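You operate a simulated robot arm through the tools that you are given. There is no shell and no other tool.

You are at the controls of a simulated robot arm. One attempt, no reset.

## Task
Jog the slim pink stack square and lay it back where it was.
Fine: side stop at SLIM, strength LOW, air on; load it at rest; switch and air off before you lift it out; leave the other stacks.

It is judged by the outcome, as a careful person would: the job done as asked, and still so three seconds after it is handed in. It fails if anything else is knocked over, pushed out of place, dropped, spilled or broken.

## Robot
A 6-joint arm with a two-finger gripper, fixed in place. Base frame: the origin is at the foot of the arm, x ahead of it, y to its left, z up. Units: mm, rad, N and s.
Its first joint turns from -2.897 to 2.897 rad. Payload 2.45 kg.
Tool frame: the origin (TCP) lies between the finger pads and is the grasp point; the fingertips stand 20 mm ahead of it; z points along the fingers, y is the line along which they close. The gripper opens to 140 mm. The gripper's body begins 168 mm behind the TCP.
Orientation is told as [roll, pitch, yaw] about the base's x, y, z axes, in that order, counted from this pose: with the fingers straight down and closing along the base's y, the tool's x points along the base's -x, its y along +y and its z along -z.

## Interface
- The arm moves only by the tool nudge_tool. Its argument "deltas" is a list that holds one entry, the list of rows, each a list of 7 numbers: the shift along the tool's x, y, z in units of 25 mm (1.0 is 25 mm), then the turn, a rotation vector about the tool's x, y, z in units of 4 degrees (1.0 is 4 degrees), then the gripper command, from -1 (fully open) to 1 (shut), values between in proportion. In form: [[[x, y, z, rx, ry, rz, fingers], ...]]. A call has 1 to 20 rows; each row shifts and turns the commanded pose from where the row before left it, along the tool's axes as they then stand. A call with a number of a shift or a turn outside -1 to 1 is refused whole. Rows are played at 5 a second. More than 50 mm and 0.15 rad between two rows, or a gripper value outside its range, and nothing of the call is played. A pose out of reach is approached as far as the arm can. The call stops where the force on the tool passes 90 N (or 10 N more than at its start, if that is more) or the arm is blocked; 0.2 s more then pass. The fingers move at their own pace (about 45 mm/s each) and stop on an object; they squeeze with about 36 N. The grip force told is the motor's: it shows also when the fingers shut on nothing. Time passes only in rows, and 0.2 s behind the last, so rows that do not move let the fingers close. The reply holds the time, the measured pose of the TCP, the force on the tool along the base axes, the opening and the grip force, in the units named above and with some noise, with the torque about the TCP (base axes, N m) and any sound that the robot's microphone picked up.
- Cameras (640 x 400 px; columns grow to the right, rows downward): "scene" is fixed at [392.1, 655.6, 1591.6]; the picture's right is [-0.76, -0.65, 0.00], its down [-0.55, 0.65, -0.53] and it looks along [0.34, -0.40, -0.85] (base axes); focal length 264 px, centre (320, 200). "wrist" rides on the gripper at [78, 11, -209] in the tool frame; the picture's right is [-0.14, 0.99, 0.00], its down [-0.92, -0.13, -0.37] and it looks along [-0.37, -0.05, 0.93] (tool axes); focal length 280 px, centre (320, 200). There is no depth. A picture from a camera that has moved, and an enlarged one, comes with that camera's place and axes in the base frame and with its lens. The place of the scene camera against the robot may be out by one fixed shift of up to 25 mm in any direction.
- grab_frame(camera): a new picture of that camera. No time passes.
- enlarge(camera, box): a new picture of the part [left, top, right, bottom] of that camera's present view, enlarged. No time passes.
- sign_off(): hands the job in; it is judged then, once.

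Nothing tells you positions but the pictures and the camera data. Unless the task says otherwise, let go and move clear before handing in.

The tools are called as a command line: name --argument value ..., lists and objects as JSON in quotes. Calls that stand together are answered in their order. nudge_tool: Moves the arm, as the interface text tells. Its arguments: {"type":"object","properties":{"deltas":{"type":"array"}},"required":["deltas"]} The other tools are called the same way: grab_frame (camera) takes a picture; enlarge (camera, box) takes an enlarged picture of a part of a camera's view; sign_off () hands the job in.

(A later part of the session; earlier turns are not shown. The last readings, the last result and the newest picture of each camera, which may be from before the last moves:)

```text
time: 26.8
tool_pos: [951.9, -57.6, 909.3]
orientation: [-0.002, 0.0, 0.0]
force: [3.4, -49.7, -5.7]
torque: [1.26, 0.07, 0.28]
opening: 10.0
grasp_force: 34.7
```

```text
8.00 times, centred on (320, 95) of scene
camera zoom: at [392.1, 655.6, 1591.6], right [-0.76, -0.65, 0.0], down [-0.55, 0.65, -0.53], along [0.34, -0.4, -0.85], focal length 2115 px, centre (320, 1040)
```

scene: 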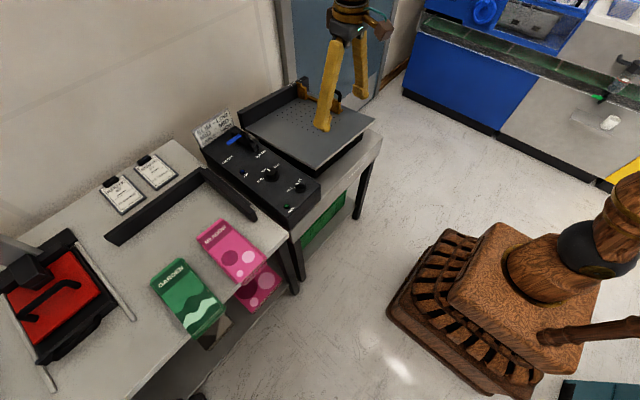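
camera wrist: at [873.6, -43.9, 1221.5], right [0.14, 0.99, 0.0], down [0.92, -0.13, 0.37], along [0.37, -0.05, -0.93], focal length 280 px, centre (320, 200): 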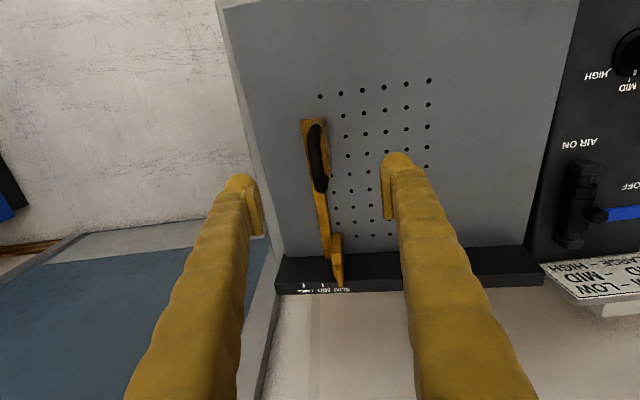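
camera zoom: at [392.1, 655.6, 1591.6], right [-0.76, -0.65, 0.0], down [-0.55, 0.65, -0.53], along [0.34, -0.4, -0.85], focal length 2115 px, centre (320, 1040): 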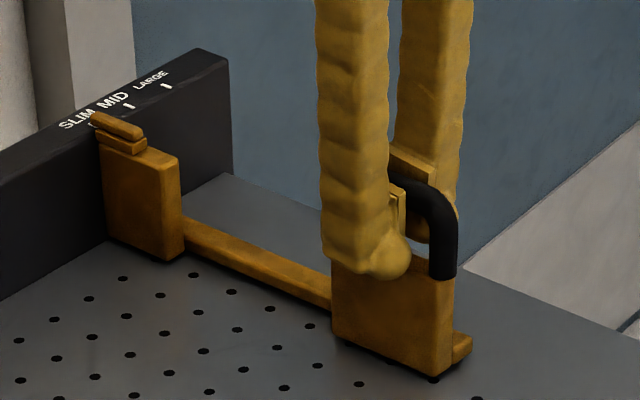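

The stop is firmly at its end of travel (the tool was pushed back at ~50 N), so SLIM is set. I'll release, rise and go over to the strength knob near (878, 336).

nudge_tool --deltas '[[[0, 0, 0, 0, 0, 0, 0.2], [0, 0, 0, 0, 0, 0, 0], [0, 0, -1, 0, 0, 0, 0], [0, 0, -1, 0, 0, 0, 0], [0, 0, -1, 0, 0, 0, 0], [0, 0, -1, 0, 0, 0, 0], [0, 0, -0.6, 0, 0, 0, 0]]]'

nudge_tool --deltas '[[[0.25, 1, 0, 0, 0, 0, -0.5], [0.25, 1, 0, 0, 0, 0, -0.5], [0.25, 1, 0, 0, 0, 0, -0.5], [0.25, 1, 0, 0, 0, 0, -0.5], [0.25, 1, 0, 0, 0, 0, -0.5], [0.25, 1, 0, 0, 0, 0, -0.5], [0.25, 1, 0, 0, 0, 0, -0.5], [0.25, 1, 0, 0, 0, 0, -0.5], [0.25, 1, 0, 0, 0, 0, -0.5], [0.25, 1, 0, 0, 0, 0, -0.5], [0.25, 1, 0, 0, 0, 0, -0.5], [0.25, 1, 0, 0, 0, 0, -0.5], [0, 1, 0, 0, 0, 0, -0.5], [0, 1, 0, 0, 0, 0, -0.5], [0, 1, 0, 0, 0, 0, -0.5], [0, 0.75, 0, 0, 0, 0, -0.5], [0, 0, 0, 0, 0, 0, -0.5]]]'

grab_frame --camera "wrist"

enlarge --camera "wrist" --box '[240, 60, 400, 240]'

enlarge --camera "scene" --box '[190, 120, 350, 220]'

```text
time: 28.4
tool_pos: [951.4, -54.9, 1025.0]
orientation: [0.0, 0.001, 0.001]
force: [0.1, 0.5, 0.8]
torque: [-0.03, -0.01, 0.04]
opening: 70.1
grasp_force: 0.1
```

```text
time: 32.0
tool_pos: [876.6, 340.0, 1025.4]
orientation: [-0.001, -0.001, -0.001]
force: [1.1, 0.0, 0.6]
torque: [0.03, 0.0, -0.02]
opening: 105.0
grasp_force: 0.1
```

```text
taken
camera wrist: at [798.9, 351.1, 1235.1], right [0.14, 0.99, 0.0], down [0.92, -0.13, 0.37], along [0.37, -0.05, -0.93], focal length 280 px, centre (320, 200)
```

wrist: 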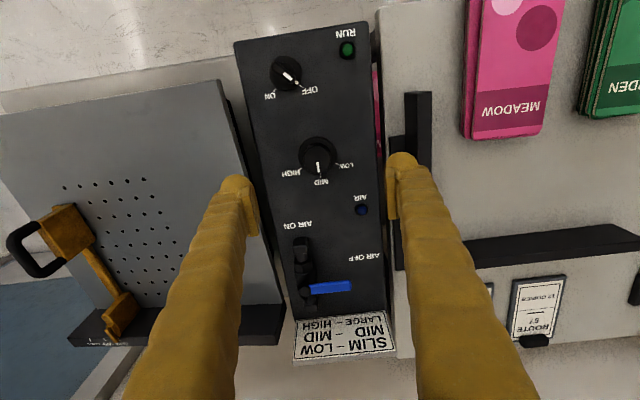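

```text
2.22 times, centred on (320, 150) of wrist
camera zoom: at [798.9, 351.1, 1235.1], right [0.14, 0.99, 0.0], down [0.92, -0.13, 0.37], along [0.37, -0.05, -0.93], focal length 623 px, centre (320, 311)
```

zoom: 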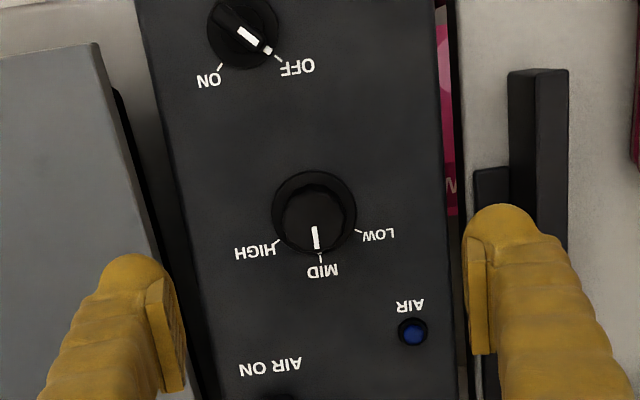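

```text
4.00 times, centred on (270, 170) of scene
camera zoom: at [392.1, 655.6, 1591.6], right [-0.76, -0.65, 0.0], down [-0.55, 0.65, -0.53], along [0.34, -0.4, -0.85], focal length 1057 px, centre (520, 320)
```

zoom: 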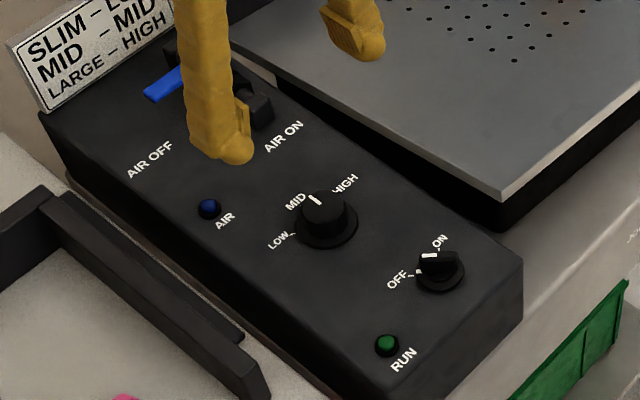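

The knob is centred at about (887, 336) with its top near z≈866; LOW is +60° (counter-clockwise from above). I'll descend over it with the fingers open around it.

nudge_tool --deltas '[[[-0.42, -0.16, 0, 0, 0, 0, 0], [0, 0, 1, 0, 0, 0, 0], [0, 0, 1, 0, 0, 0, 0], [0, 0, 1, 0, 0, 0, 0], [0, 0, 1, 0, 0, 0, 0], [0, 0, 1, 0, 0, 0, 0], [0, 0, 0.4, 0, 0, 0, 0], [0, 0, 0, 0, 0, 0, 0]]]'

grab_frame --camera "wrist"

enlarge --camera "scene" --box '[230, 130, 330, 210]'

```text
time: 33.8
tool_pos: [887.4, 334.7, 892.9]
orientation: [-0.001, 0.0, 0.002]
force: [0.1, 0.4, -0.1]
torque: [-0.04, 0.02, -0.04]
opening: 70.0
grasp_force: 0.1
```

```text
taken
camera wrist: at [809.6, 346.6, 1102.0], right [0.14, 0.99, 0.0], down [0.92, -0.13, 0.37], along [0.37, -0.05, -0.93], focal length 280 px, centre (320, 200)
```

wrist: 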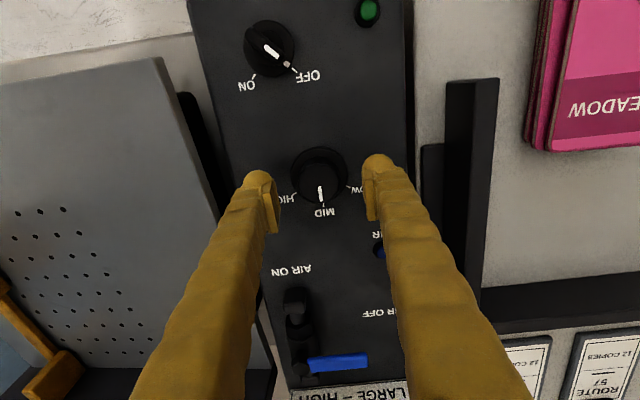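

```text
5.00 times, centred on (280, 170) of scene
camera zoom: at [392.1, 655.6, 1591.6], right [-0.76, -0.65, 0.0], down [-0.55, 0.65, -0.53], along [0.34, -0.4, -0.85], focal length 1322 px, centre (520, 350)
```

zoom: 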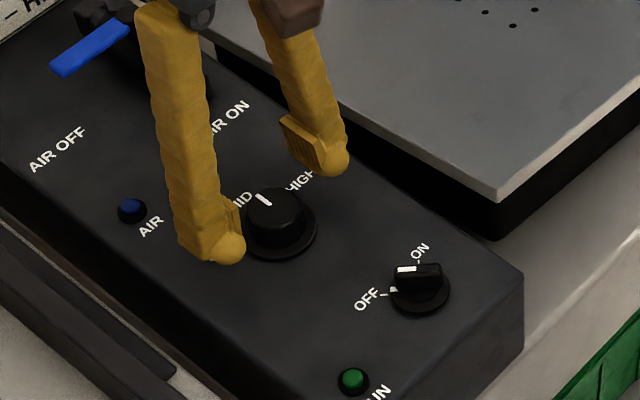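

The fingers are centred on the knob. Lowering the last bit and closing.

nudge_tool --deltas '[[[0, 0, 0.4, 0, 0, 0, 0], [0, 0, 0.24, 0, 0, 0, 0], [0, 0, 0, 0, 0, 0, 0.3], [0, 0, 0, 0, 0, 0, 0.6], [0, 0, 0, 0, 0, 0, 1], [0, 0, 0, 0, 0, 0, 1], [0, 0, 0, 0, 0, 0, 1]]]'

grab_frame --camera "wrist"

enlarge --camera "scene" --box '[230, 130, 330, 210]'

```text
time: 35.4
tool_pos: [886.5, 335.2, 875.9]
orientation: [0.0, 0.001, 0.0]
force: [-1.2, -9.5, -1.7]
torque: [-0.04, -0.01, 0.0]
opening: 36.6
grasp_force: 45.2
```

```text
taken
camera wrist: at [809.1, 346.2, 1085.2], right [0.14, 0.99, 0.0], down [0.92, -0.13, 0.37], along [0.37, -0.05, -0.93], focal length 280 px, centre (320, 200)
```

wrist: 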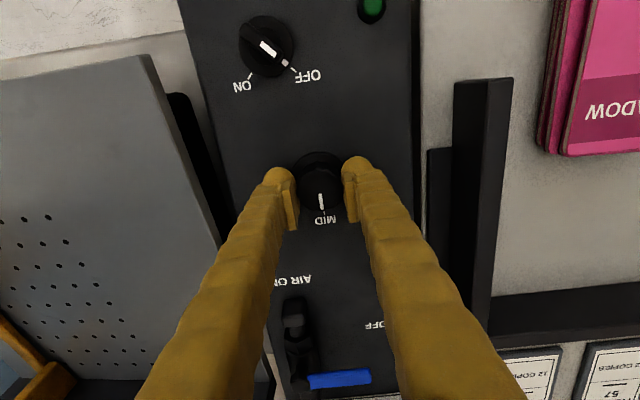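

```text
5.00 times, centred on (280, 170) of scene
camera zoom: at [392.1, 655.6, 1591.6], right [-0.76, -0.65, 0.0], down [-0.55, 0.65, -0.53], along [0.34, -0.4, -0.85], focal length 1322 px, centre (520, 350)
```

zoom: 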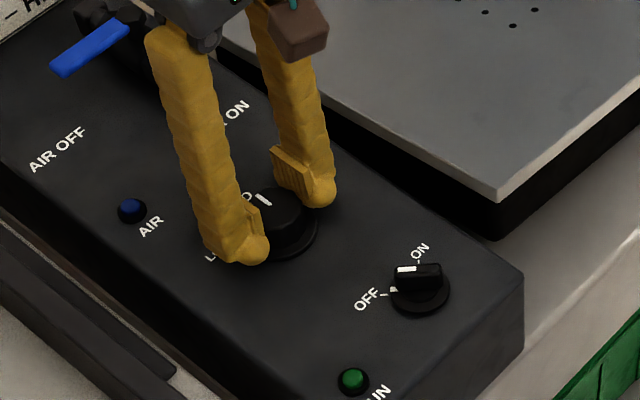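

Gripped at 36.6 mm. Turning counter-clockwise (seen from above) toward LOW.

nudge_tool --deltas '[[[0, 0, 0, 0, 0, -1, 1], [0, 0, 0, 0, 0, -1, 1], [0, 0, 0, 0, 0, -1, 1], [0, 0, 0, 0, 0, -1, 1], [0, 0, 0, 0, 0, -1, 1], [0, 0, 0, 0, 0, -1, 1], [0, 0, 0, 0, 0, -1, 1], [0, 0, 0, 0, 0, -1, 1], [0, 0, 0, 0, 0, 0, 1]]]'

enlarge --camera "scene" --box '[230, 130, 330, 210]'

grab_frame --camera "wrist"

```text
time: 37.4
tool_pos: [887.0, 336.0, 876.5]
orientation: [0.0, -0.001, 0.561]
force: [-17.3, 22.1, -5.5]
torque: [0.29, 0.14, -0.04]
opening: 36.8
grasp_force: 44.9
```

```text
5.00 times, centred on (280, 170) of scene
camera zoom: at [392.1, 655.6, 1591.6], right [-0.76, -0.65, 0.0], down [-0.55, 0.65, -0.53], along [0.34, -0.4, -0.85], focal length 1322 px, centre (520, 350)
```

zoom: 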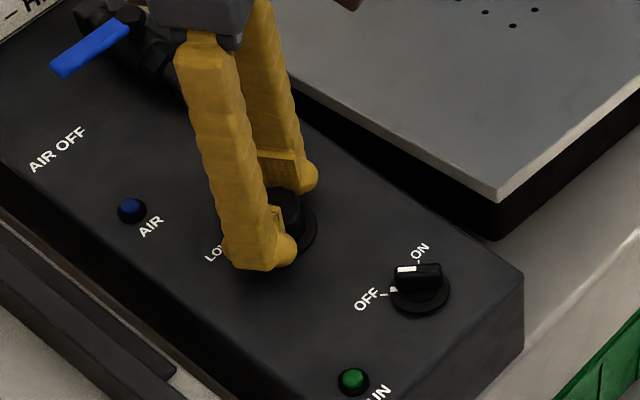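

```text
taken
camera wrist: at [815.2, 304.0, 1085.2], right [-0.41, 0.91, 0.0], down [0.85, 0.38, 0.37], along [0.34, 0.15, -0.93], focal length 280 px, centre (320, 200)
```

wrist: 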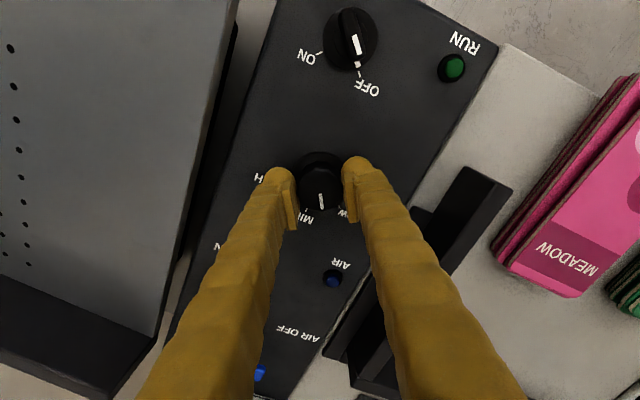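

The knob turns with the fingers. Continuing to about 60° and checking the mark against the LOW tick.

nudge_tool --deltas '[[[0, 0, 0, 0, 0, -1, 1], [0, 0, 0, 0, 0, -1, 1], [0, 0, 0, 0, 0, -1, 1], [0, 0, 0, 0, 0, -1, 1], [0, 0, 0, 0, 0, -1, 1], [0, 0, 0, 0, 0, -1, 1], [0, 0, 0, 0, 0, 0, 1]]]'

enlarge --camera "wrist" --box '[260, 130, 380, 230]'

```text
time: 39.0
tool_pos: [884.8, 334.4, 875.2]
orientation: [0.001, 0.003, 0.98]
force: [-49.0, 36.5, -4.2]
torque: [0.29, 0.5, -0.05]
opening: 36.8
grasp_force: 44.4
```

```text
4.00 times, centred on (320, 180) of wrist
camera zoom: at [833.7, 277.3, 1085.4], right [-0.75, 0.67, 0.0], down [0.62, 0.69, 0.37], along [0.24, 0.27, -0.93], focal length 1122 px, centre (320, 280)
```

zoom: 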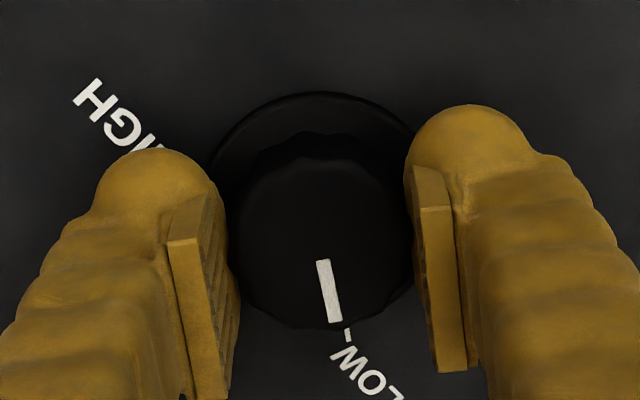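

The mark is about 4° short of the LOW tick. One more step, then release and check.

nudge_tool --deltas '[[[0, 0, 0, 0, 0, -1, 1], [0, 0, 0, 0, 0, 0, 1], [0, 0, 0, 0, 0, 0, 0.4], [0, 0, 0, 0, 0, 0, 0], [0, 0, 0, 0, 0, 0, 0], [0, 0, -1, 0, 0, 0, 0], [0, 0, -1, 0, 0, 0, 0], [0, 0, -1, 0, 0, 0, 0]]]'

enlarge --camera "wrist" --box '[240, 100, 400, 200]'

enlarge --camera "scene" --box '[230, 130, 330, 210]'

grab_frame --camera "wrist"

```text
time: 40.8
tool_pos: [887.4, 335.3, 951.4]
orientation: [0.0, 0.0, 1.048]
force: [0.3, -0.2, -0.8]
torque: [0.0, -0.05, -0.01]
opening: 69.9
grasp_force: 0.1
```

```text
4.00 times, centred on (320, 150) of wrist
camera zoom: at [839.8, 273.5, 1161.3], right [-0.79, 0.61, 0.0], down [0.57, 0.73, 0.37], along [0.23, 0.29, -0.93], focal length 1122 px, centre (320, 400)
```

zoom: 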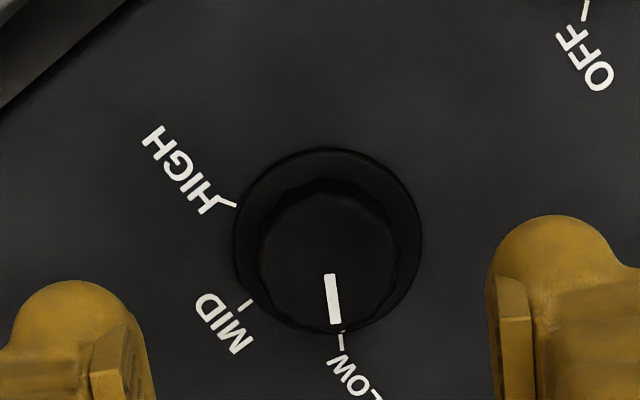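

```text
5.00 times, centred on (280, 170) of scene
camera zoom: at [392.1, 655.6, 1591.6], right [-0.76, -0.65, 0.0], down [-0.55, 0.65, -0.53], along [0.34, -0.4, -0.85], focal length 1322 px, centre (520, 350)
```

zoom: 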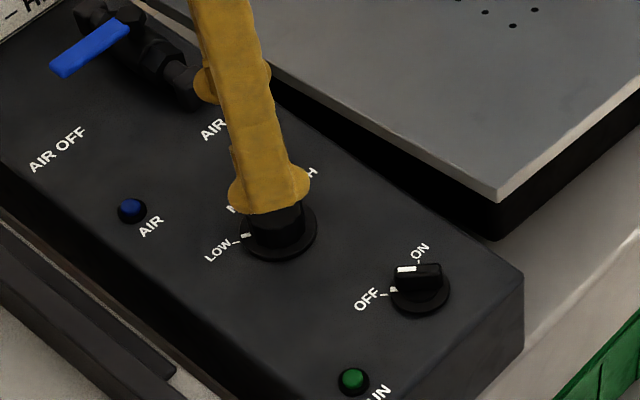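

```text
taken
camera wrist: at [839.8, 273.5, 1161.3], right [-0.79, 0.61, 0.0], down [0.57, 0.73, 0.37], along [0.23, 0.29, -0.93], focal length 280 px, centre (320, 200)
```

wrist: 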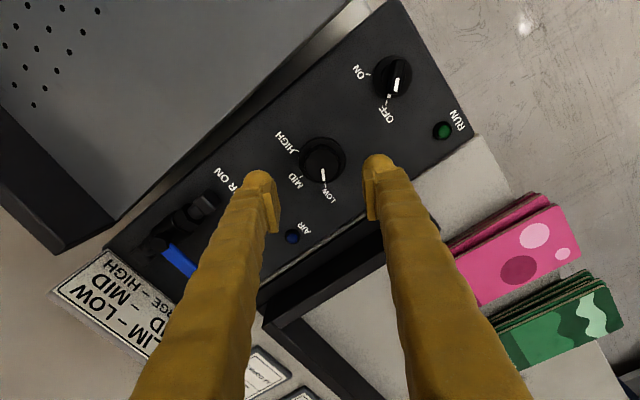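

LOW is set. Next I'll square the wrist again while rising, then move over the pink stack for a close look at its sheets and side gaps.

nudge_tool --deltas '[[[0, 0, -0.3, 0, 0, 1, -1], [0, 0, -0.3, 0, 0, 1, -1], [0, 0, -0.3, 0, 0, 1, -1], [0, 0, -0.3, 0, 0, 1, -1], [0, 0, -0.3, 0, 0, 1, -1], [0, 0, -0.3, 0, 0, 1, -1], [0, 0, -0.3, 0, 0, 1, -1], [0, 0, -0.3, 0, 0, 1, -1], [0, 0, -0.3, 0, 0, 1, -1], [0, 0, -0.3, 0, 0, 1, -1], [0, 0, -0.3, 0, 0, 1, -1], [0, 0, -0.3, 0, 0, 1, -1], [0, 0, -0.3, 0, 0, 1, -1], [0, 0, -0.3, 0, 0, 1, -1], [0, 0, -0.3, 0, 0, 1, -1]]]'

nudge_tool --deltas '[[[1, 1, 0, 0, 0, 0, -1], [1, 1, 0, 0, 0, 0, -1], [1, 1, 0, 0, 0, 0, -1], [1, 1, 0, 0, 0, 0, -1], [1, 1, 0, 0, 0, 0, -1], [1, 1, 0, 0, 0, 0, -1], [1, 1, 0, 0, 0, 0, -1], [0, 1, 0, 0, 0, 0, -1], [0, 1, 0, 0, 0, 0, -1], [0, 1, 0, 0, 0, 0, -1]]]'

grab_frame --camera "wrist"

enlarge --camera "wrist" --box '[230, 100, 430, 300]'

enlarge --camera "scene" --box '[170, 200, 290, 300]'

```text
time: 44.0
tool_pos: [886.2, 335.0, 1063.4]
orientation: [0.0, 0.0, 0.001]
force: [0.1, -0.4, -0.1]
torque: [0.0, 0.0, 0.01]
opening: 140.1
grasp_force: 0.2
```

```text
time: 46.2
tool_pos: [712.0, 583.8, 1063.0]
orientation: [0.0, -0.001, 0.0]
force: [0.0, -0.5, 0.1]
torque: [0.01, 0.0, -0.02]
opening: 139.8
grasp_force: 0.0
```

```text
taken
camera wrist: at [633.3, 595.5, 1273.0], right [0.14, 0.99, 0.0], down [0.92, -0.13, 0.37], along [0.37, -0.05, -0.93], focal length 280 px, centre (320, 200)
```

wrist: 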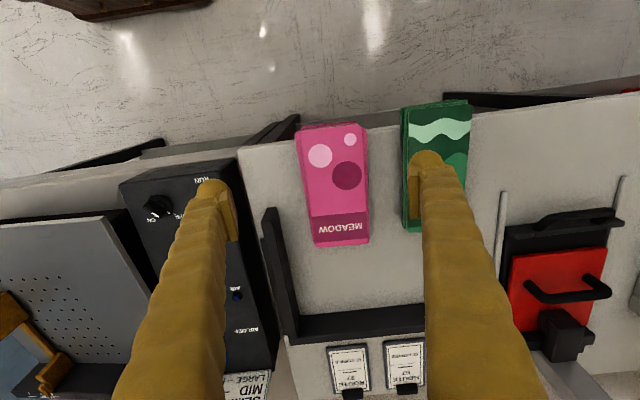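

```text
2.00 times, centred on (330, 200) of wrist
camera zoom: at [633.3, 595.5, 1273.0], right [0.14, 0.99, 0.0], down [0.92, -0.13, 0.37], along [0.37, -0.05, -0.93], focal length 561 px, centre (300, 200)
```

zoom: 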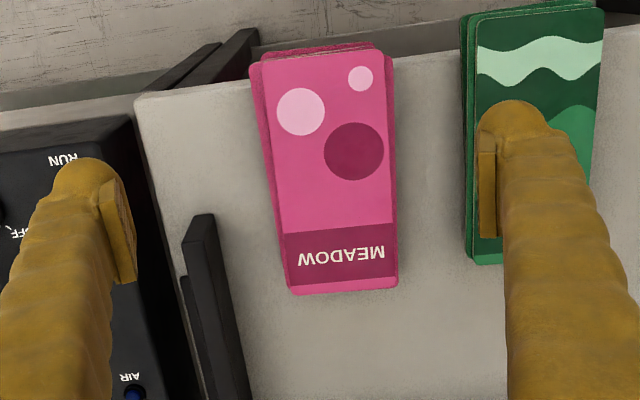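

```text
4.00 times, centred on (230, 250) of scene
camera zoom: at [392.1, 655.6, 1591.6], right [-0.76, -0.65, 0.0], down [-0.55, 0.65, -0.53], along [0.34, -0.4, -0.85], focal length 1057 px, centre (680, 0)
```

zoom: 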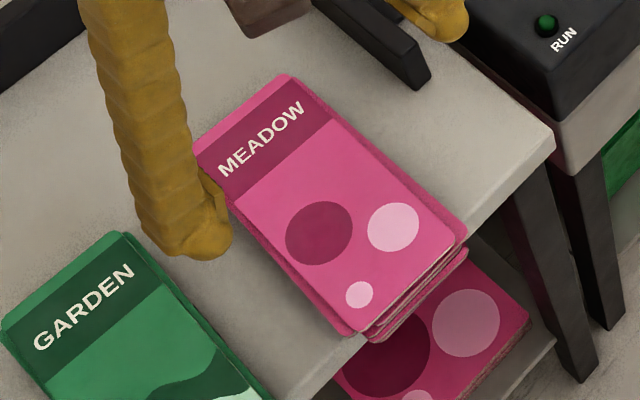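

The pink top sheet spans about (690–906, 550–656), centred near (798, 602) with about -2° yaw, and the green stack's edge is at y≈713. Before grasping I'll check reach and the stop's recess on the deck up close, since I must pick it out there later.

nudge_tool --deltas '[[[-0.3, -1, 0, 0, 0, 0, -0.3], [-0.3, -1, 0, 0, 0, 0, -0.3], [-0.3, -1, 0, 0, 0, 0, -0.3], [-0.3, -1, 0, 0, 0, 0, -0.3], [-0.3, -1, 0, 0, 0, 0, -0.3], [-0.3, -1, 0, 0, 0, 0, -0.3], [-0.3, -1, 0, 0, 0, 0, -0.3], [-0.3, -1, 0, 0, 0, 0, -0.3], [-0.3, -1, 0, 0, 0, 0, -0.3], [-0.3, -1, 0, 0, 0, 0, -0.3], [-0.3, -1, 0, 0, 0, 0, -0.3], [-0.3, -1, 0, 0, 0, 0, -0.3], [-0.3, -1, 0, 0, 0, 0, -0.3], [-0.3, -1, 0, 0, 0, 0, -0.3], [-0.3, -1, 0, 0, 0, 0, -0.3], [-0.3, -1, 0, 0, 0, 0, -0.3], [-1, -1, 0, 0, 0, 0, -0.3], [-1, -1, 0, 0, 0, 0, -0.3], [-1, -1, 0, 0, 0, 0, -0.3], [-1, -1, 0, 0, 0, 0, -0.3]]]'

nudge_tool --deltas '[[[-0.5, -1, 1, 0, 0, 0, -0.3], [-0.5, -1, 1, 0, 0, 0, -0.3], [-0.5, -0.6, 1, 0, 0, 0, -0.3], [-0.5, 0, 1, 0, 0, 0, -0.3], [-0.5, 0, 0.5, 0, 0, 0, -0.3]]]'

grab_frame --camera "wrist"

enlarge --camera "wrist" --box '[120, 80, 320, 280]'

```text
time: 50.4
tool_pos: [935.1, 85.4, 1062.7]
orientation: [0.0, -0.003, 0.003]
force: [-0.6, 0.1, 0.9]
torque: [0.02, -0.01, -0.02]
opening: 91.2
grasp_force: 0.0
```

```text
time: 51.6
tool_pos: [995.1, 20.4, 951.7]
orientation: [0.0, -0.002, 0.001]
force: [-0.2, -0.1, 0.7]
torque: [0.0, 0.01, 0.04]
opening: 90.8
grasp_force: 0.0
```

```text
taken
camera wrist: at [916.8, 31.9, 1160.5], right [0.14, 0.99, 0.0], down [0.92, -0.13, 0.37], along [0.37, -0.05, -0.93], focal length 280 px, centre (320, 200)
```

wrist: 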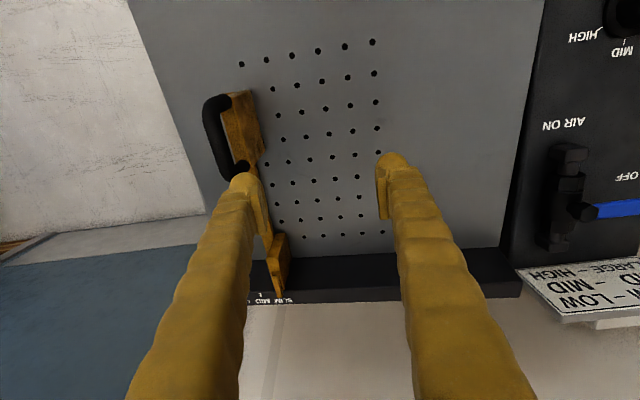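

```text
2.00 times, centred on (220, 180) of wrist
camera zoom: at [916.8, 31.9, 1160.5], right [0.14, 0.99, 0.0], down [0.92, -0.13, 0.37], along [0.37, -0.05, -0.93], focal length 561 px, centre (520, 240)
```

zoom: 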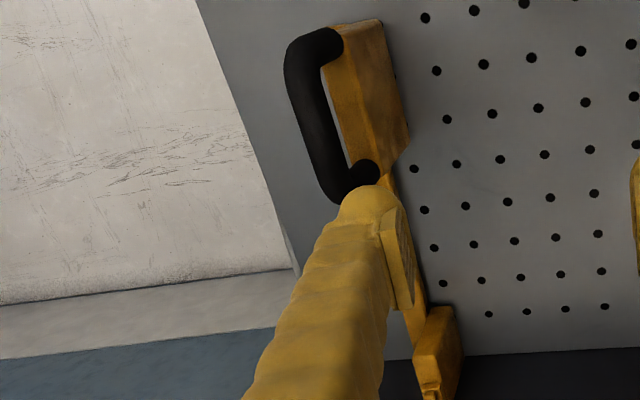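

Reach to x=995 is fine with a vertical tool. I'll shift to centre the stop's gap between the fingers.

nudge_tool --deltas '[[[0, -1, 0, 0, 0, 0, -0.6], [0, -1, 0, 0, 0, 0, -0.6], [0, -0.4, 0, 0, 0, 0, -0.6], [0, 0, 0, 0, 0, 0, -0.6]]]'

grab_frame --camera "wrist"

enlarge --camera "wrist" --box '[240, 80, 400, 310]'

enlarge --camera "scene" --box '[280, 70, 360, 130]'

```text
time: 52.6
tool_pos: [995.3, -39.9, 950.0]
orientation: [-0.001, 0.0, 0.002]
force: [-0.1, 0.6, -0.8]
torque: [0.01, -0.04, -0.02]
opening: 111.9
grasp_force: 0.1
```

```text
taken
camera wrist: at [917.8, -29.2, 1159.0], right [0.14, 0.99, 0.0], down [0.92, -0.13, 0.37], along [0.37, -0.05, -0.93], focal length 280 px, centre (320, 200)
```

wrist: 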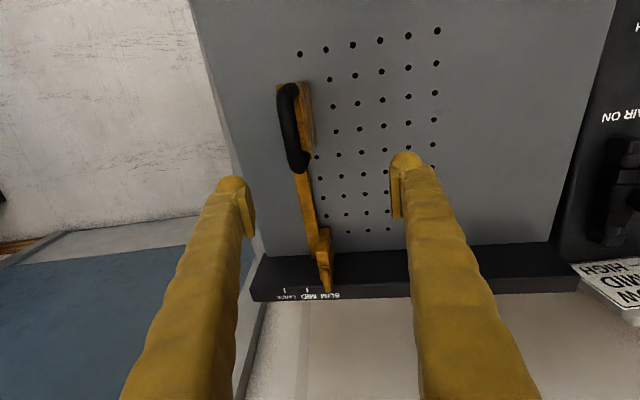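

```text
1.74 times, centred on (320, 195) of wrist
camera zoom: at [917.8, -29.2, 1159.0], right [0.14, 0.99, 0.0], down [0.92, -0.13, 0.37], along [0.37, -0.05, -0.93], focal length 488 px, centre (320, 209)
```

zoom: 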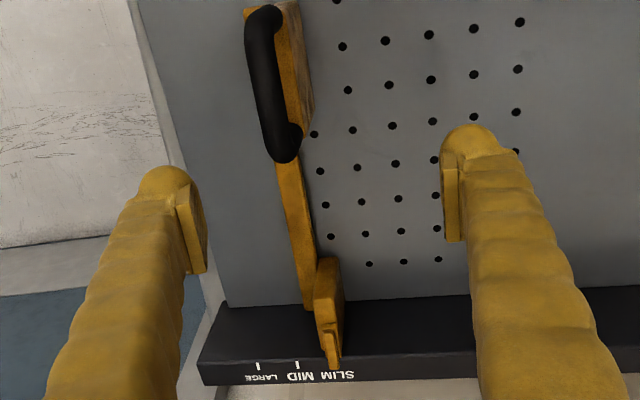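

```text
6.67 times, centred on (320, 100) of scene
camera zoom: at [392.1, 655.6, 1591.6], right [-0.76, -0.65, 0.0], down [-0.55, 0.65, -0.53], along [0.34, -0.4, -0.85], focal length 1762 px, centre (320, 867)
```

zoom: 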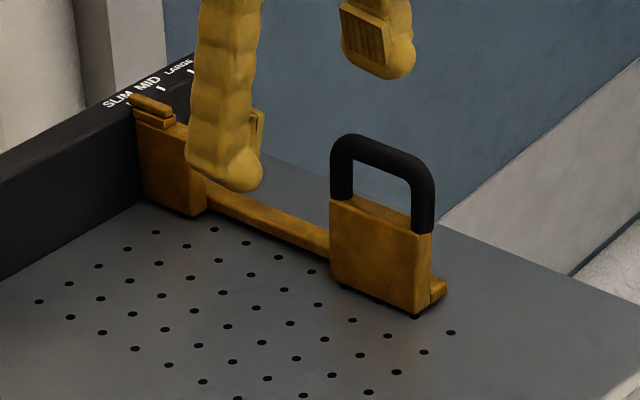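

The finger-wide recess is tight, so for unloading I may slide the stop aside and restore it afterwards. Now testing reach toward (1040, 20) with a vertical tool at safe height.

nudge_tool --deltas '[[[0, 1, 0, 0, 0, 0, -0.6], [-0.6, 1, 0, 0, 0, 0, -0.6], [-0.6, 0.4, 0, 0, 0, 0, -0.6], [-0.6, 0, 0.5, 0, 0, 0, -0.6], [0, 0, 0.9, 0, 0, 0, -0.6], [0, 0, 0, 0, 0, 0, -0.6]]]'

enlarge --camera "scene" --box '[250, 50, 400, 150]'

grab_frame --camera "wrist"

```text
time: 54.0
tool_pos: [1039.6, 21.3, 915.8]
orientation: [0.0, 0.001, 0.003]
force: [-0.5, 1.2, 0.0]
torque: [-0.01, -0.01, 0.02]
opening: 111.9
grasp_force: 0.0
```

```text
4.00 times, centred on (325, 100) of scene
camera zoom: at [392.1, 655.6, 1591.6], right [-0.76, -0.65, 0.0], down [-0.55, 0.65, -0.53], along [0.34, -0.4, -0.85], focal length 1057 px, centre (300, 600)
```

zoom: 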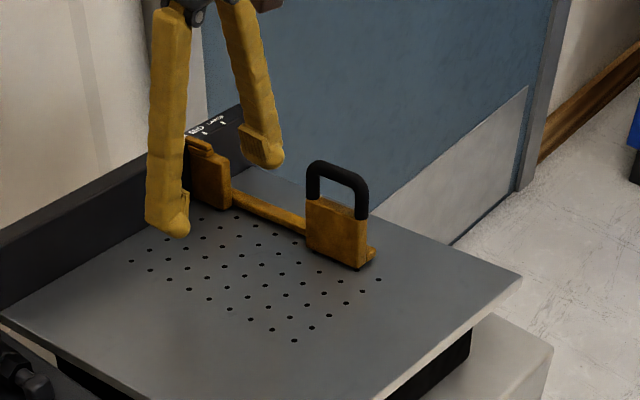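

```text
taken
camera wrist: at [961.5, 31.3, 1124.8], right [0.14, 0.99, 0.0], down [0.92, -0.13, 0.37], along [0.37, -0.05, -0.93], focal length 280 px, centre (320, 200)
```

wrist: 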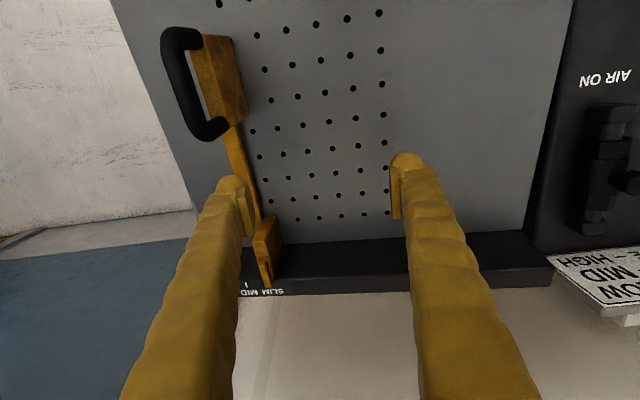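

Vertical reach is good out to x≈1040. Now back up and across to the pink stack.

nudge_tool --deltas '[[[0, 0, -1, 0, 0, 0, -0.6], [0, 0, -1, 0, 0, 0, -0.6], [0, 0, -1, 0, 0, 0, -0.6], [0, 0, -1, 0, 0, 0, -0.6], [1, 0, 0, 0, 0, 0, -1], [1, 1, 0, 0, 0, 0, -1], [1, 1, 0, 0, 0, 0, -1], [1, 1, 0, 0, 0, 0, -1], [1, 1, 0, 0, 0, 0, -1], [1, 1, 0, 0, 0, 0, -1], [1, 1, 0, 0, 0, 0, -1], [1, 1, 0, 0, 0, 0, -1], [1, 1, 0, 0, 0, 0, -1], [0.65, 1, 0, 0, 0, 0, -1], [0, 1, 0, 0, 0, 0, -1], [0, 1, 0, 0, 0, 0, -1], [0, 1, 0, 0, 0, 0, -1], [0, 1, 0, 0, 0, 0, -1], [0, 1, 0, 0, 0, 0, -1], [0, 1, 0, 0, 0, 0, -1]]]'

nudge_tool --deltas '[[[0, 1, 0, 0, 0, 0.25, -1], [0, 1, 0, 0, 0, 0.25, -1], [0, 1, 0, 0, 0, 0, -1], [0, 1, 0, 0, 0, 0, -1], [0, 1, 0, 0, 0, 0, -1], [0, 1, 0, 0, 0, 0, -1], [0, 1, 0, 0, 0, 0, -1], [0, 1, 0, 0, 0, 0, -1], [0, 0, 1, 0, 0, 0, -1], [0, 0, 1, 0, 0, 0, -1], [0, 0, 1, 0, 0, 0, -1], [0, 0, 1, 0, 0, 0, -1], [0, 0, 0, 0, 0, 0, -1]]]'

grab_frame --camera "wrist"

enlarge --camera "scene" --box '[170, 180, 310, 300]'

```text
time: 58.2
tool_pos: [797.3, 397.5, 1014.9]
orientation: [0.001, 0.0, 0.0]
force: [-0.2, 0.1, 0.4]
torque: [-0.03, 0.0, 0.0]
opening: 140.2
grasp_force: 0.0
```

```text
time: 61.0
tool_pos: [804.5, 594.2, 914.1]
orientation: [0.0, 0.0, -0.034]
force: [-0.9, -0.7, -0.2]
torque: [-0.01, -0.03, -0.01]
opening: 140.3
grasp_force: 0.0
```

```text
taken
camera wrist: at [727.6, 608.1, 1124.0], right [0.17, 0.99, 0.0], down [0.92, -0.16, 0.37], along [0.36, -0.06, -0.93], focal length 280 px, centre (320, 200)
```

wrist: 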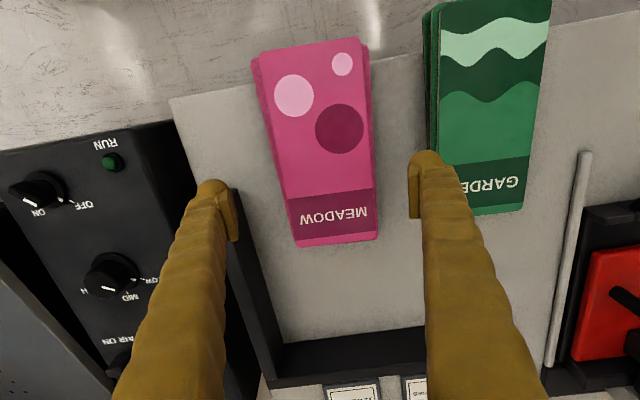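

```text
3.33 times, centred on (240, 240) of scene
camera zoom: at [392.1, 655.6, 1591.6], right [-0.76, -0.65, 0.0], down [-0.55, 0.65, -0.53], along [0.34, -0.4, -0.85], focal length 881 px, centre (587, 67)
```

zoom: 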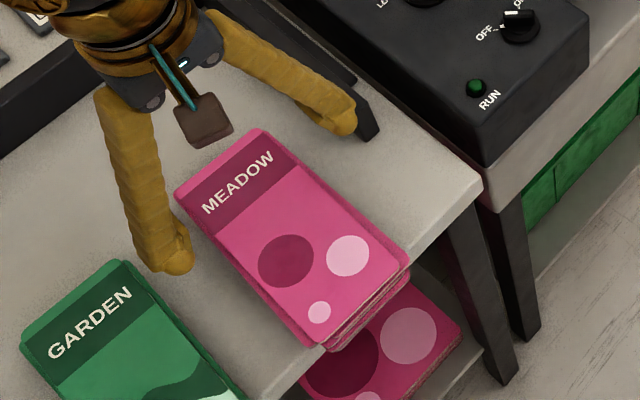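

The stack's centre reads (795, 603) with yaw ≈ -2°. I'll correct the centring, lower partway, and check the finger clearances to the sheets, fence and green stack.

nudge_tool --deltas '[[[0.4, 0.33, 0.4, 0, 0, 0, -0.9], [0, 0, 0.6, 0, 0, 0, -0.9], [0, 0, 0.4, 0, 0, 0, -0.9], [0, 0, 0, 0, 0, 0, -0.9]]]'

enlarge --camera "wrist" --box '[200, 60, 450, 260]'

enlarge --camera "scene" --box '[170, 180, 310, 300]'

```text
time: 62.0
tool_pos: [793.8, 603.9, 880.8]
orientation: [-0.001, -0.001, -0.034]
force: [0.7, -0.7, -0.8]
torque: [-0.01, -0.02, 0.02]
opening: 133.0
grasp_force: 0.2
```

```text
2.00 times, centred on (325, 160) of wrist
camera zoom: at [717.1, 618.1, 1089.6], right [0.17, 0.99, 0.0], down [0.92, -0.16, 0.37], along [0.36, -0.06, -0.93], focal length 561 px, centre (310, 280)
```

zoom: 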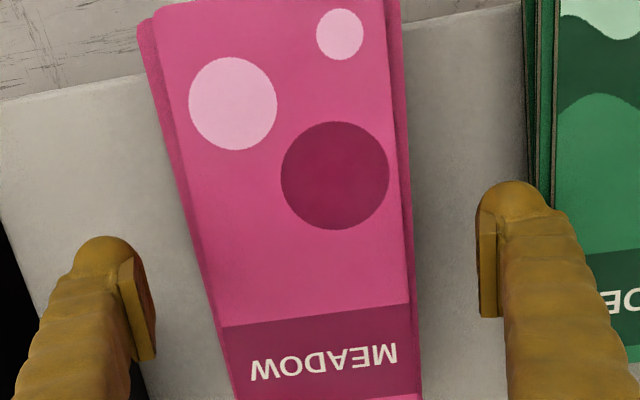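

```text
3.33 times, centred on (240, 240) of scene
camera zoom: at [392.1, 655.6, 1591.6], right [-0.76, -0.65, 0.0], down [-0.55, 0.65, -0.53], along [0.34, -0.4, -0.85], focal length 881 px, centre (587, 67)
```

zoom: 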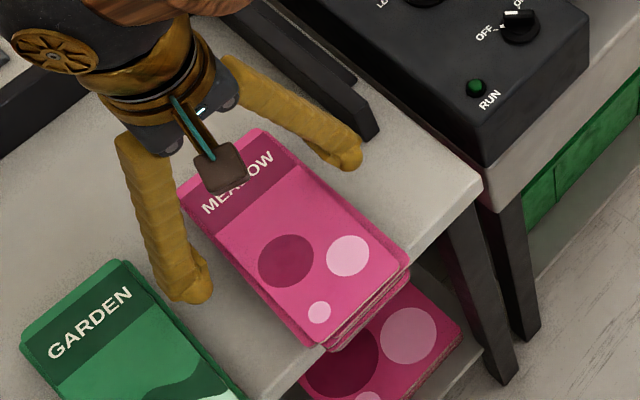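

Clearances look good on both sides. Descending to just above the table, then in small steps to find it.

nudge_tool --deltas '[[[0, 0, 0.6, 0, 0, 0, -0.9], [0, 0, 0.6, 0, 0, 0, -0.9], [0, 0, 0.4, 0, 0, 0, -0.9], [0, 0, 0, 0, 0, 0, -0.9]]]'

grab_frame --camera "wrist"

enlarge --camera "scene" --box '[180, 200, 290, 290]'

```text
time: 63.0
tool_pos: [793.4, 604.4, 839.5]
orientation: [0.002, 0.001, -0.033]
force: [0.1, 0.8, 0.2]
torque: [-0.01, 0.01, 0.0]
opening: 133.3
grasp_force: 0.2
```

```text
taken
camera wrist: at [715.9, 618.0, 1049.1], right [0.17, 0.99, 0.0], down [0.92, -0.16, 0.37], along [0.36, -0.06, -0.93], focal length 280 px, centre (320, 200)
```

wrist: 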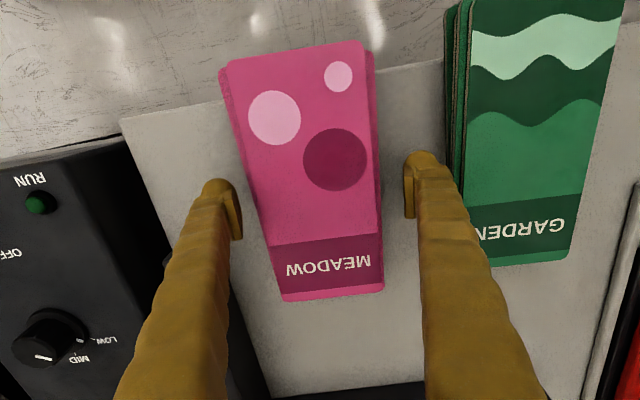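

```text
4.44 times, centred on (235, 245) of scene
camera zoom: at [392.1, 655.6, 1591.6], right [-0.76, -0.65, 0.0], down [-0.55, 0.65, -0.53], along [0.34, -0.4, -0.85], focal length 1175 px, centre (698, 0)
```

zoom: 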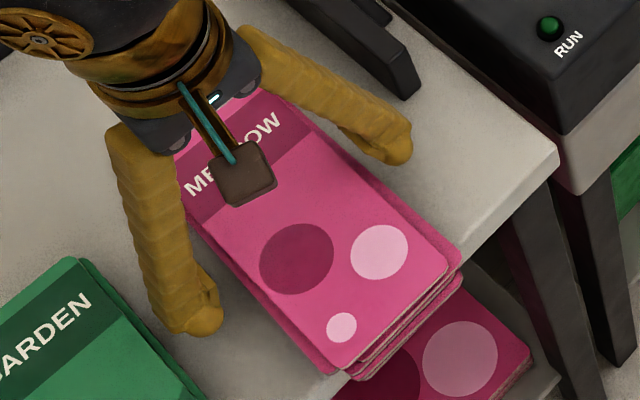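

The fingers straddle the stack with room on both sides; I'll shift 4 mm right for centring and feel for the table in small steps.

nudge_tool --deltas '[[[0, -0.16, 0.1, 0, 0, 0, -0.9], [0, 0, 0.08, 0, 0, 0, -0.9], [0, 0, 0, 0, 0, 0, -0.9]]]'

nudge_tool --deltas '[[[0, 0, 0.06, 0, 0, 0, -0.9], [0, 0, 0, 0, 0, 0, -0.9]]]'

nudge_tool --deltas '[[[0, 0, 0.06, 0, 0, 0, -0.9], [0, 0, 0, 0, 0, 0, -0.9]]]'

```text
time: 63.8
tool_pos: [793.9, 600.4, 835.3]
orientation: [0.0, 0.0, -0.034]
force: [-0.2, 0.3, -0.2]
torque: [-0.01, 0.0, 0.0]
opening: 133.2
grasp_force: 0.1
```

```text
time: 64.4
tool_pos: [793.7, 600.2, 834.2]
orientation: [-0.001, 0.0, -0.033]
force: [-0.3, -0.1, 0.2]
torque: [0.0, 0.01, 0.02]
opening: 132.9
grasp_force: 0.0
```

```text
time: 65.0
tool_pos: [793.6, 599.5, 832.2]
orientation: [0.0, -0.001, -0.033]
force: [-0.9, -0.2, -0.6]
torque: [0.01, -0.02, 0.01]
opening: 133.1
grasp_force: 0.1
```

nudge_tool --deltas '[[[0, 0, 0.06, 0, 0, 0, -0.9], [0, 0, 0, 0, 0, 0, -0.9]]]'

nudge_tool --deltas '[[[0, 0, 0.06, 0, 0, 0, -0.9], [0, 0, 0, 0, 0, 0, -0.9]]]'

nudge_tool --deltas '[[[0, 0, 0.06, 0, 0, 0, -0.9], [0, 0, 0, 0, 0, 0, -0.9]]]'

enlarge --camera "scene" --box '[180, 200, 290, 290]'

```text
time: 65.6
tool_pos: [792.8, 599.5, 832.3]
orientation: [0.002, -0.001, -0.033]
force: [-1.0, 0.6, 0.3]
torque: [0.02, 0.04, -0.02]
opening: 132.8
grasp_force: 0.0
```

```text
time: 66.2
tool_pos: [793.8, 599.7, 829.8]
orientation: [0.0, 0.001, -0.033]
force: [-0.3, -0.2, 0.1]
torque: [0.02, -0.02, -0.02]
opening: 132.7
grasp_force: 0.1
```

```text
time: 66.8
tool_pos: [795.1, 599.2, 828.3]
orientation: [0.001, -0.001, -0.035]
force: [0.4, -0.6, -0.2]
torque: [-0.01, -0.02, 0.01]
opening: 132.8
grasp_force: 0.0
```

```text
4.44 times, centred on (235, 245) of scene
camera zoom: at [392.1, 655.6, 1591.6], right [-0.76, -0.65, 0.0], down [-0.55, 0.65, -0.53], along [0.34, -0.4, -0.85], focal length 1175 px, centre (698, 0)
```

zoom: 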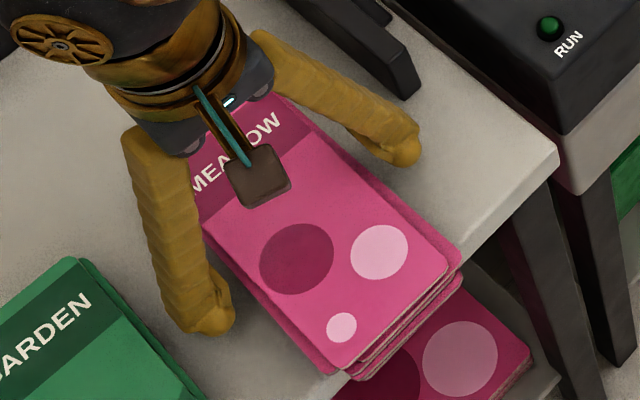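

No contact yet at tip height 808. Continuing to feel downward.

nudge_tool --deltas '[[[0, 0, 0.08, 0, 0, 0, -0.9], [0, 0, 0, 0, 0, 0, -0.9]]]'

nudge_tool --deltas '[[[0, 0, 0.08, 0, 0, 0, -0.9], [0, 0, 0, 0, 0, 0, -0.9]]]'

nudge_tool --deltas '[[[0, 0, 0.08, 0, 0, 0, -0.9], [0, 0, 0, 0, 0, 0, -0.9]]]'

grab_frame --camera "wrist"

```text
time: 67.4
tool_pos: [794.6, 599.2, 826.3]
orientation: [-0.001, -0.001, -0.033]
force: [0.1, 0.1, -0.5]
torque: [0.03, 0.0, -0.01]
opening: 133.0
grasp_force: 0.1
```

```text
time: 68.0
tool_pos: [794.1, 600.9, 824.3]
orientation: [0.001, -0.001, -0.034]
force: [0.0, 0.7, 0.2]
torque: [-0.02, 0.02, -0.01]
opening: 133.2
grasp_force: 0.0
```

```text
time: 68.6
tool_pos: [795.5, 599.7, 823.2]
orientation: [0.0, 0.0, -0.034]
force: [0.0, 0.0, -1.2]
torque: [-0.02, 0.01, 0.0]
opening: 133.2
grasp_force: 0.1
```

```text
taken
camera wrist: at [716.4, 613.7, 1032.0], right [0.17, 0.99, 0.0], down [0.92, -0.16, 0.37], along [0.36, -0.06, -0.93], focal length 280 px, centre (320, 200)
```

wrist: 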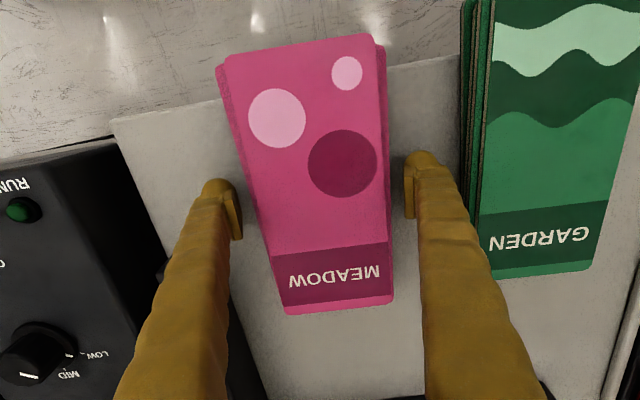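

nudge_tool --deltas '[[[0, 0, 0.08, 0, 0, 0, -0.9], [0, 0, 0, 0, 0, 0, -0.9]]]'

nudge_tool --deltas '[[[0, 0, 0.08, 0, 0, 0, -0.9], [0, 0, 0, 0, 0, 0, -0.9]]]'

nudge_tool --deltas '[[[0, 0, 0.08, 0, 0, 0, -0.9], [0, 0, 0, 0, 0, 0, -0.9]]]'

enlarge --camera "scene" --box '[180, 200, 290, 290]'

```text
time: 69.2
tool_pos: [793.7, 598.9, 820.7]
orientation: [0.0, -0.001, -0.033]
force: [-0.4, -0.1, -0.1]
torque: [0.0, -0.02, 0.01]
opening: 133.0
grasp_force: 0.0
```

```text
time: 69.8
tool_pos: [794.9, 600.3, 819.2]
orientation: [-0.001, 0.0, -0.032]
force: [-0.4, 0.4, 0.0]
torque: [-0.02, 0.01, 0.01]
opening: 133.1
grasp_force: 0.0
```

```text
time: 70.4
tool_pos: [793.0, 599.8, 818.1]
orientation: [0.001, 0.0, -0.034]
force: [0.3, -1.6, 1.3]
torque: [-0.03, -0.02, 0.03]
opening: 134.1
grasp_force: 1.0
```

```text
4.44 times, centred on (235, 245) of scene
camera zoom: at [392.1, 655.6, 1591.6], right [-0.76, -0.65, 0.0], down [-0.55, 0.65, -0.53], along [0.34, -0.4, -0.85], focal length 1175 px, centre (698, 0)
```

zoom: 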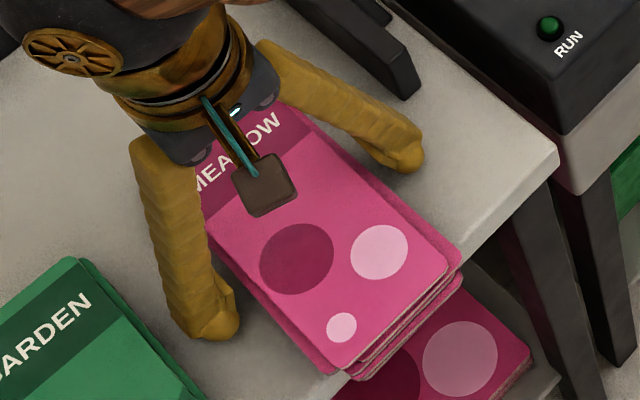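

Contact: the table is at z≈799, so the stack is nearly 30 mm thick. Raising 1.5 mm and closing slowly on the stack's sides.

nudge_tool --deltas '[[[0, 0, -0.07, 0, 0, 0, -0.8], [0, 0, 0, 0, 0, 0, -0.65], [0, 0, 0, 0, 0, 0, -0.55], [0, 0, 0, 0, 0, 0, -0.5], [0, 0, 0, 0, 0, 0, -0.45], [0, 0, 0, 0, 0, 0, -0.4], [0, 0, 0, 0, 0, 0, -0.35], [0, 0, 0, 0, 0, 0, -0.35]]]'

grab_frame --camera "wrist"

enlarge --camera "scene" --box '[180, 200, 290, 290]'

```text
time: 72.2
tool_pos: [794.2, 601.2, 819.9]
orientation: [-0.003, 0.0, -0.033]
force: [-0.7, -0.1, 1.3]
torque: [-0.09, -0.05, 0.04]
opening: 129.4
grasp_force: 36.6
```

```text
taken
camera wrist: at [716.4, 613.9, 1028.5], right [0.17, 0.99, 0.0], down [0.92, -0.16, 0.37], along [0.36, -0.06, -0.93], focal length 280 px, centre (320, 200)
```

wrist: 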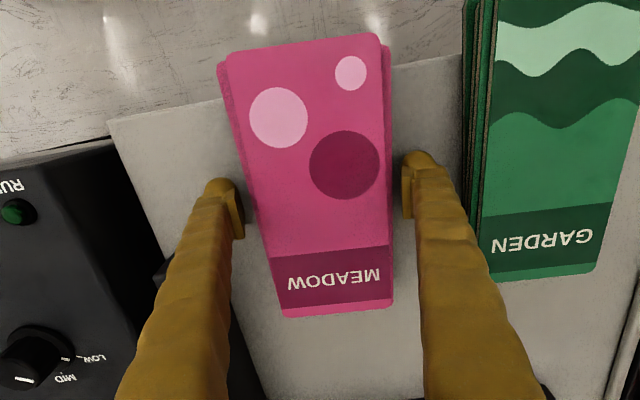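

```text
4.44 times, centred on (235, 245) of scene
camera zoom: at [392.1, 655.6, 1591.6], right [-0.76, -0.65, 0.0], down [-0.55, 0.65, -0.53], along [0.34, -0.4, -0.85], focal length 1175 px, centre (698, 0)
```

zoom: 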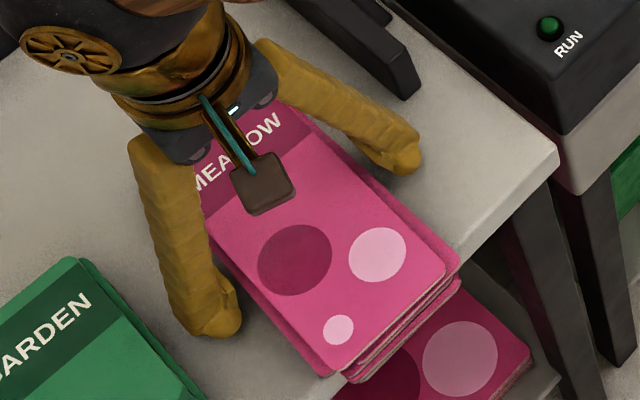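

The fingers stopped at 129 mm with grip force, wider than the top sheet. I'll zoom in to see what they are touching.

enlarge --camera "wrist" --box '[190, 130, 310, 260]'

enlarge --camera "wrist" --box '[340, 130, 460, 260]'

enlarge --camera "scene" --box '[205, 235, 275, 290]'

```text
3.08 times, centred on (250, 195) of wrist
camera zoom: at [716.4, 613.9, 1028.5], right [0.17, 0.99, 0.0], down [0.92, -0.16, 0.37], along [0.36, -0.06, -0.93], focal length 863 px, centre (535, 215)
```

zoom: 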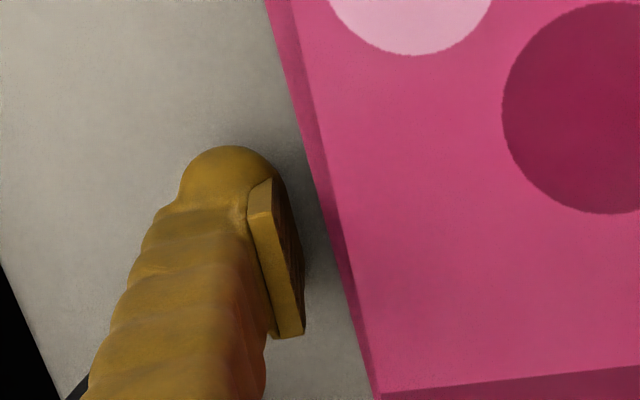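

```text
3.08 times, centred on (400, 195) of wrist
camera zoom: at [716.4, 613.9, 1028.5], right [0.17, 0.99, 0.0], down [0.92, -0.16, 0.37], along [0.36, -0.06, -0.93], focal length 863 px, centre (74, 215)
```

zoom: 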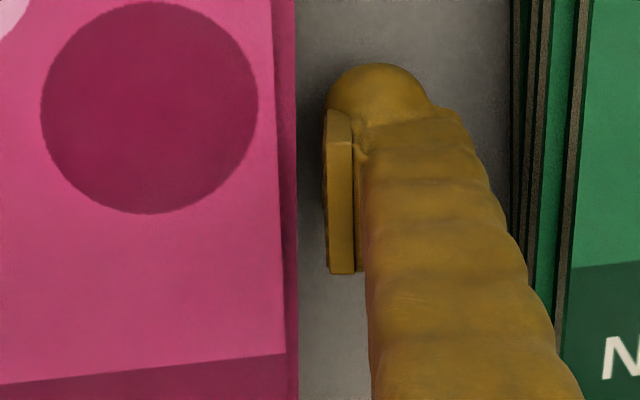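

```text
7.27 times, centred on (240, 262) of scene
camera zoom: at [392.1, 655.6, 1591.6], right [-0.76, -0.65, 0.0], down [-0.55, 0.65, -0.53], along [0.34, -0.4, -0.85], focal length 1922 px, centre (902, -254)
```

zoom: 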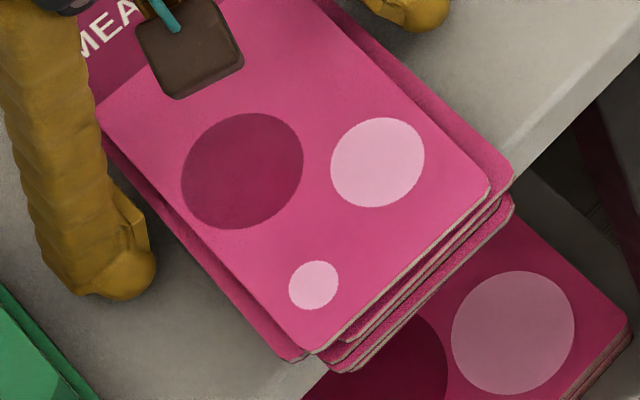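

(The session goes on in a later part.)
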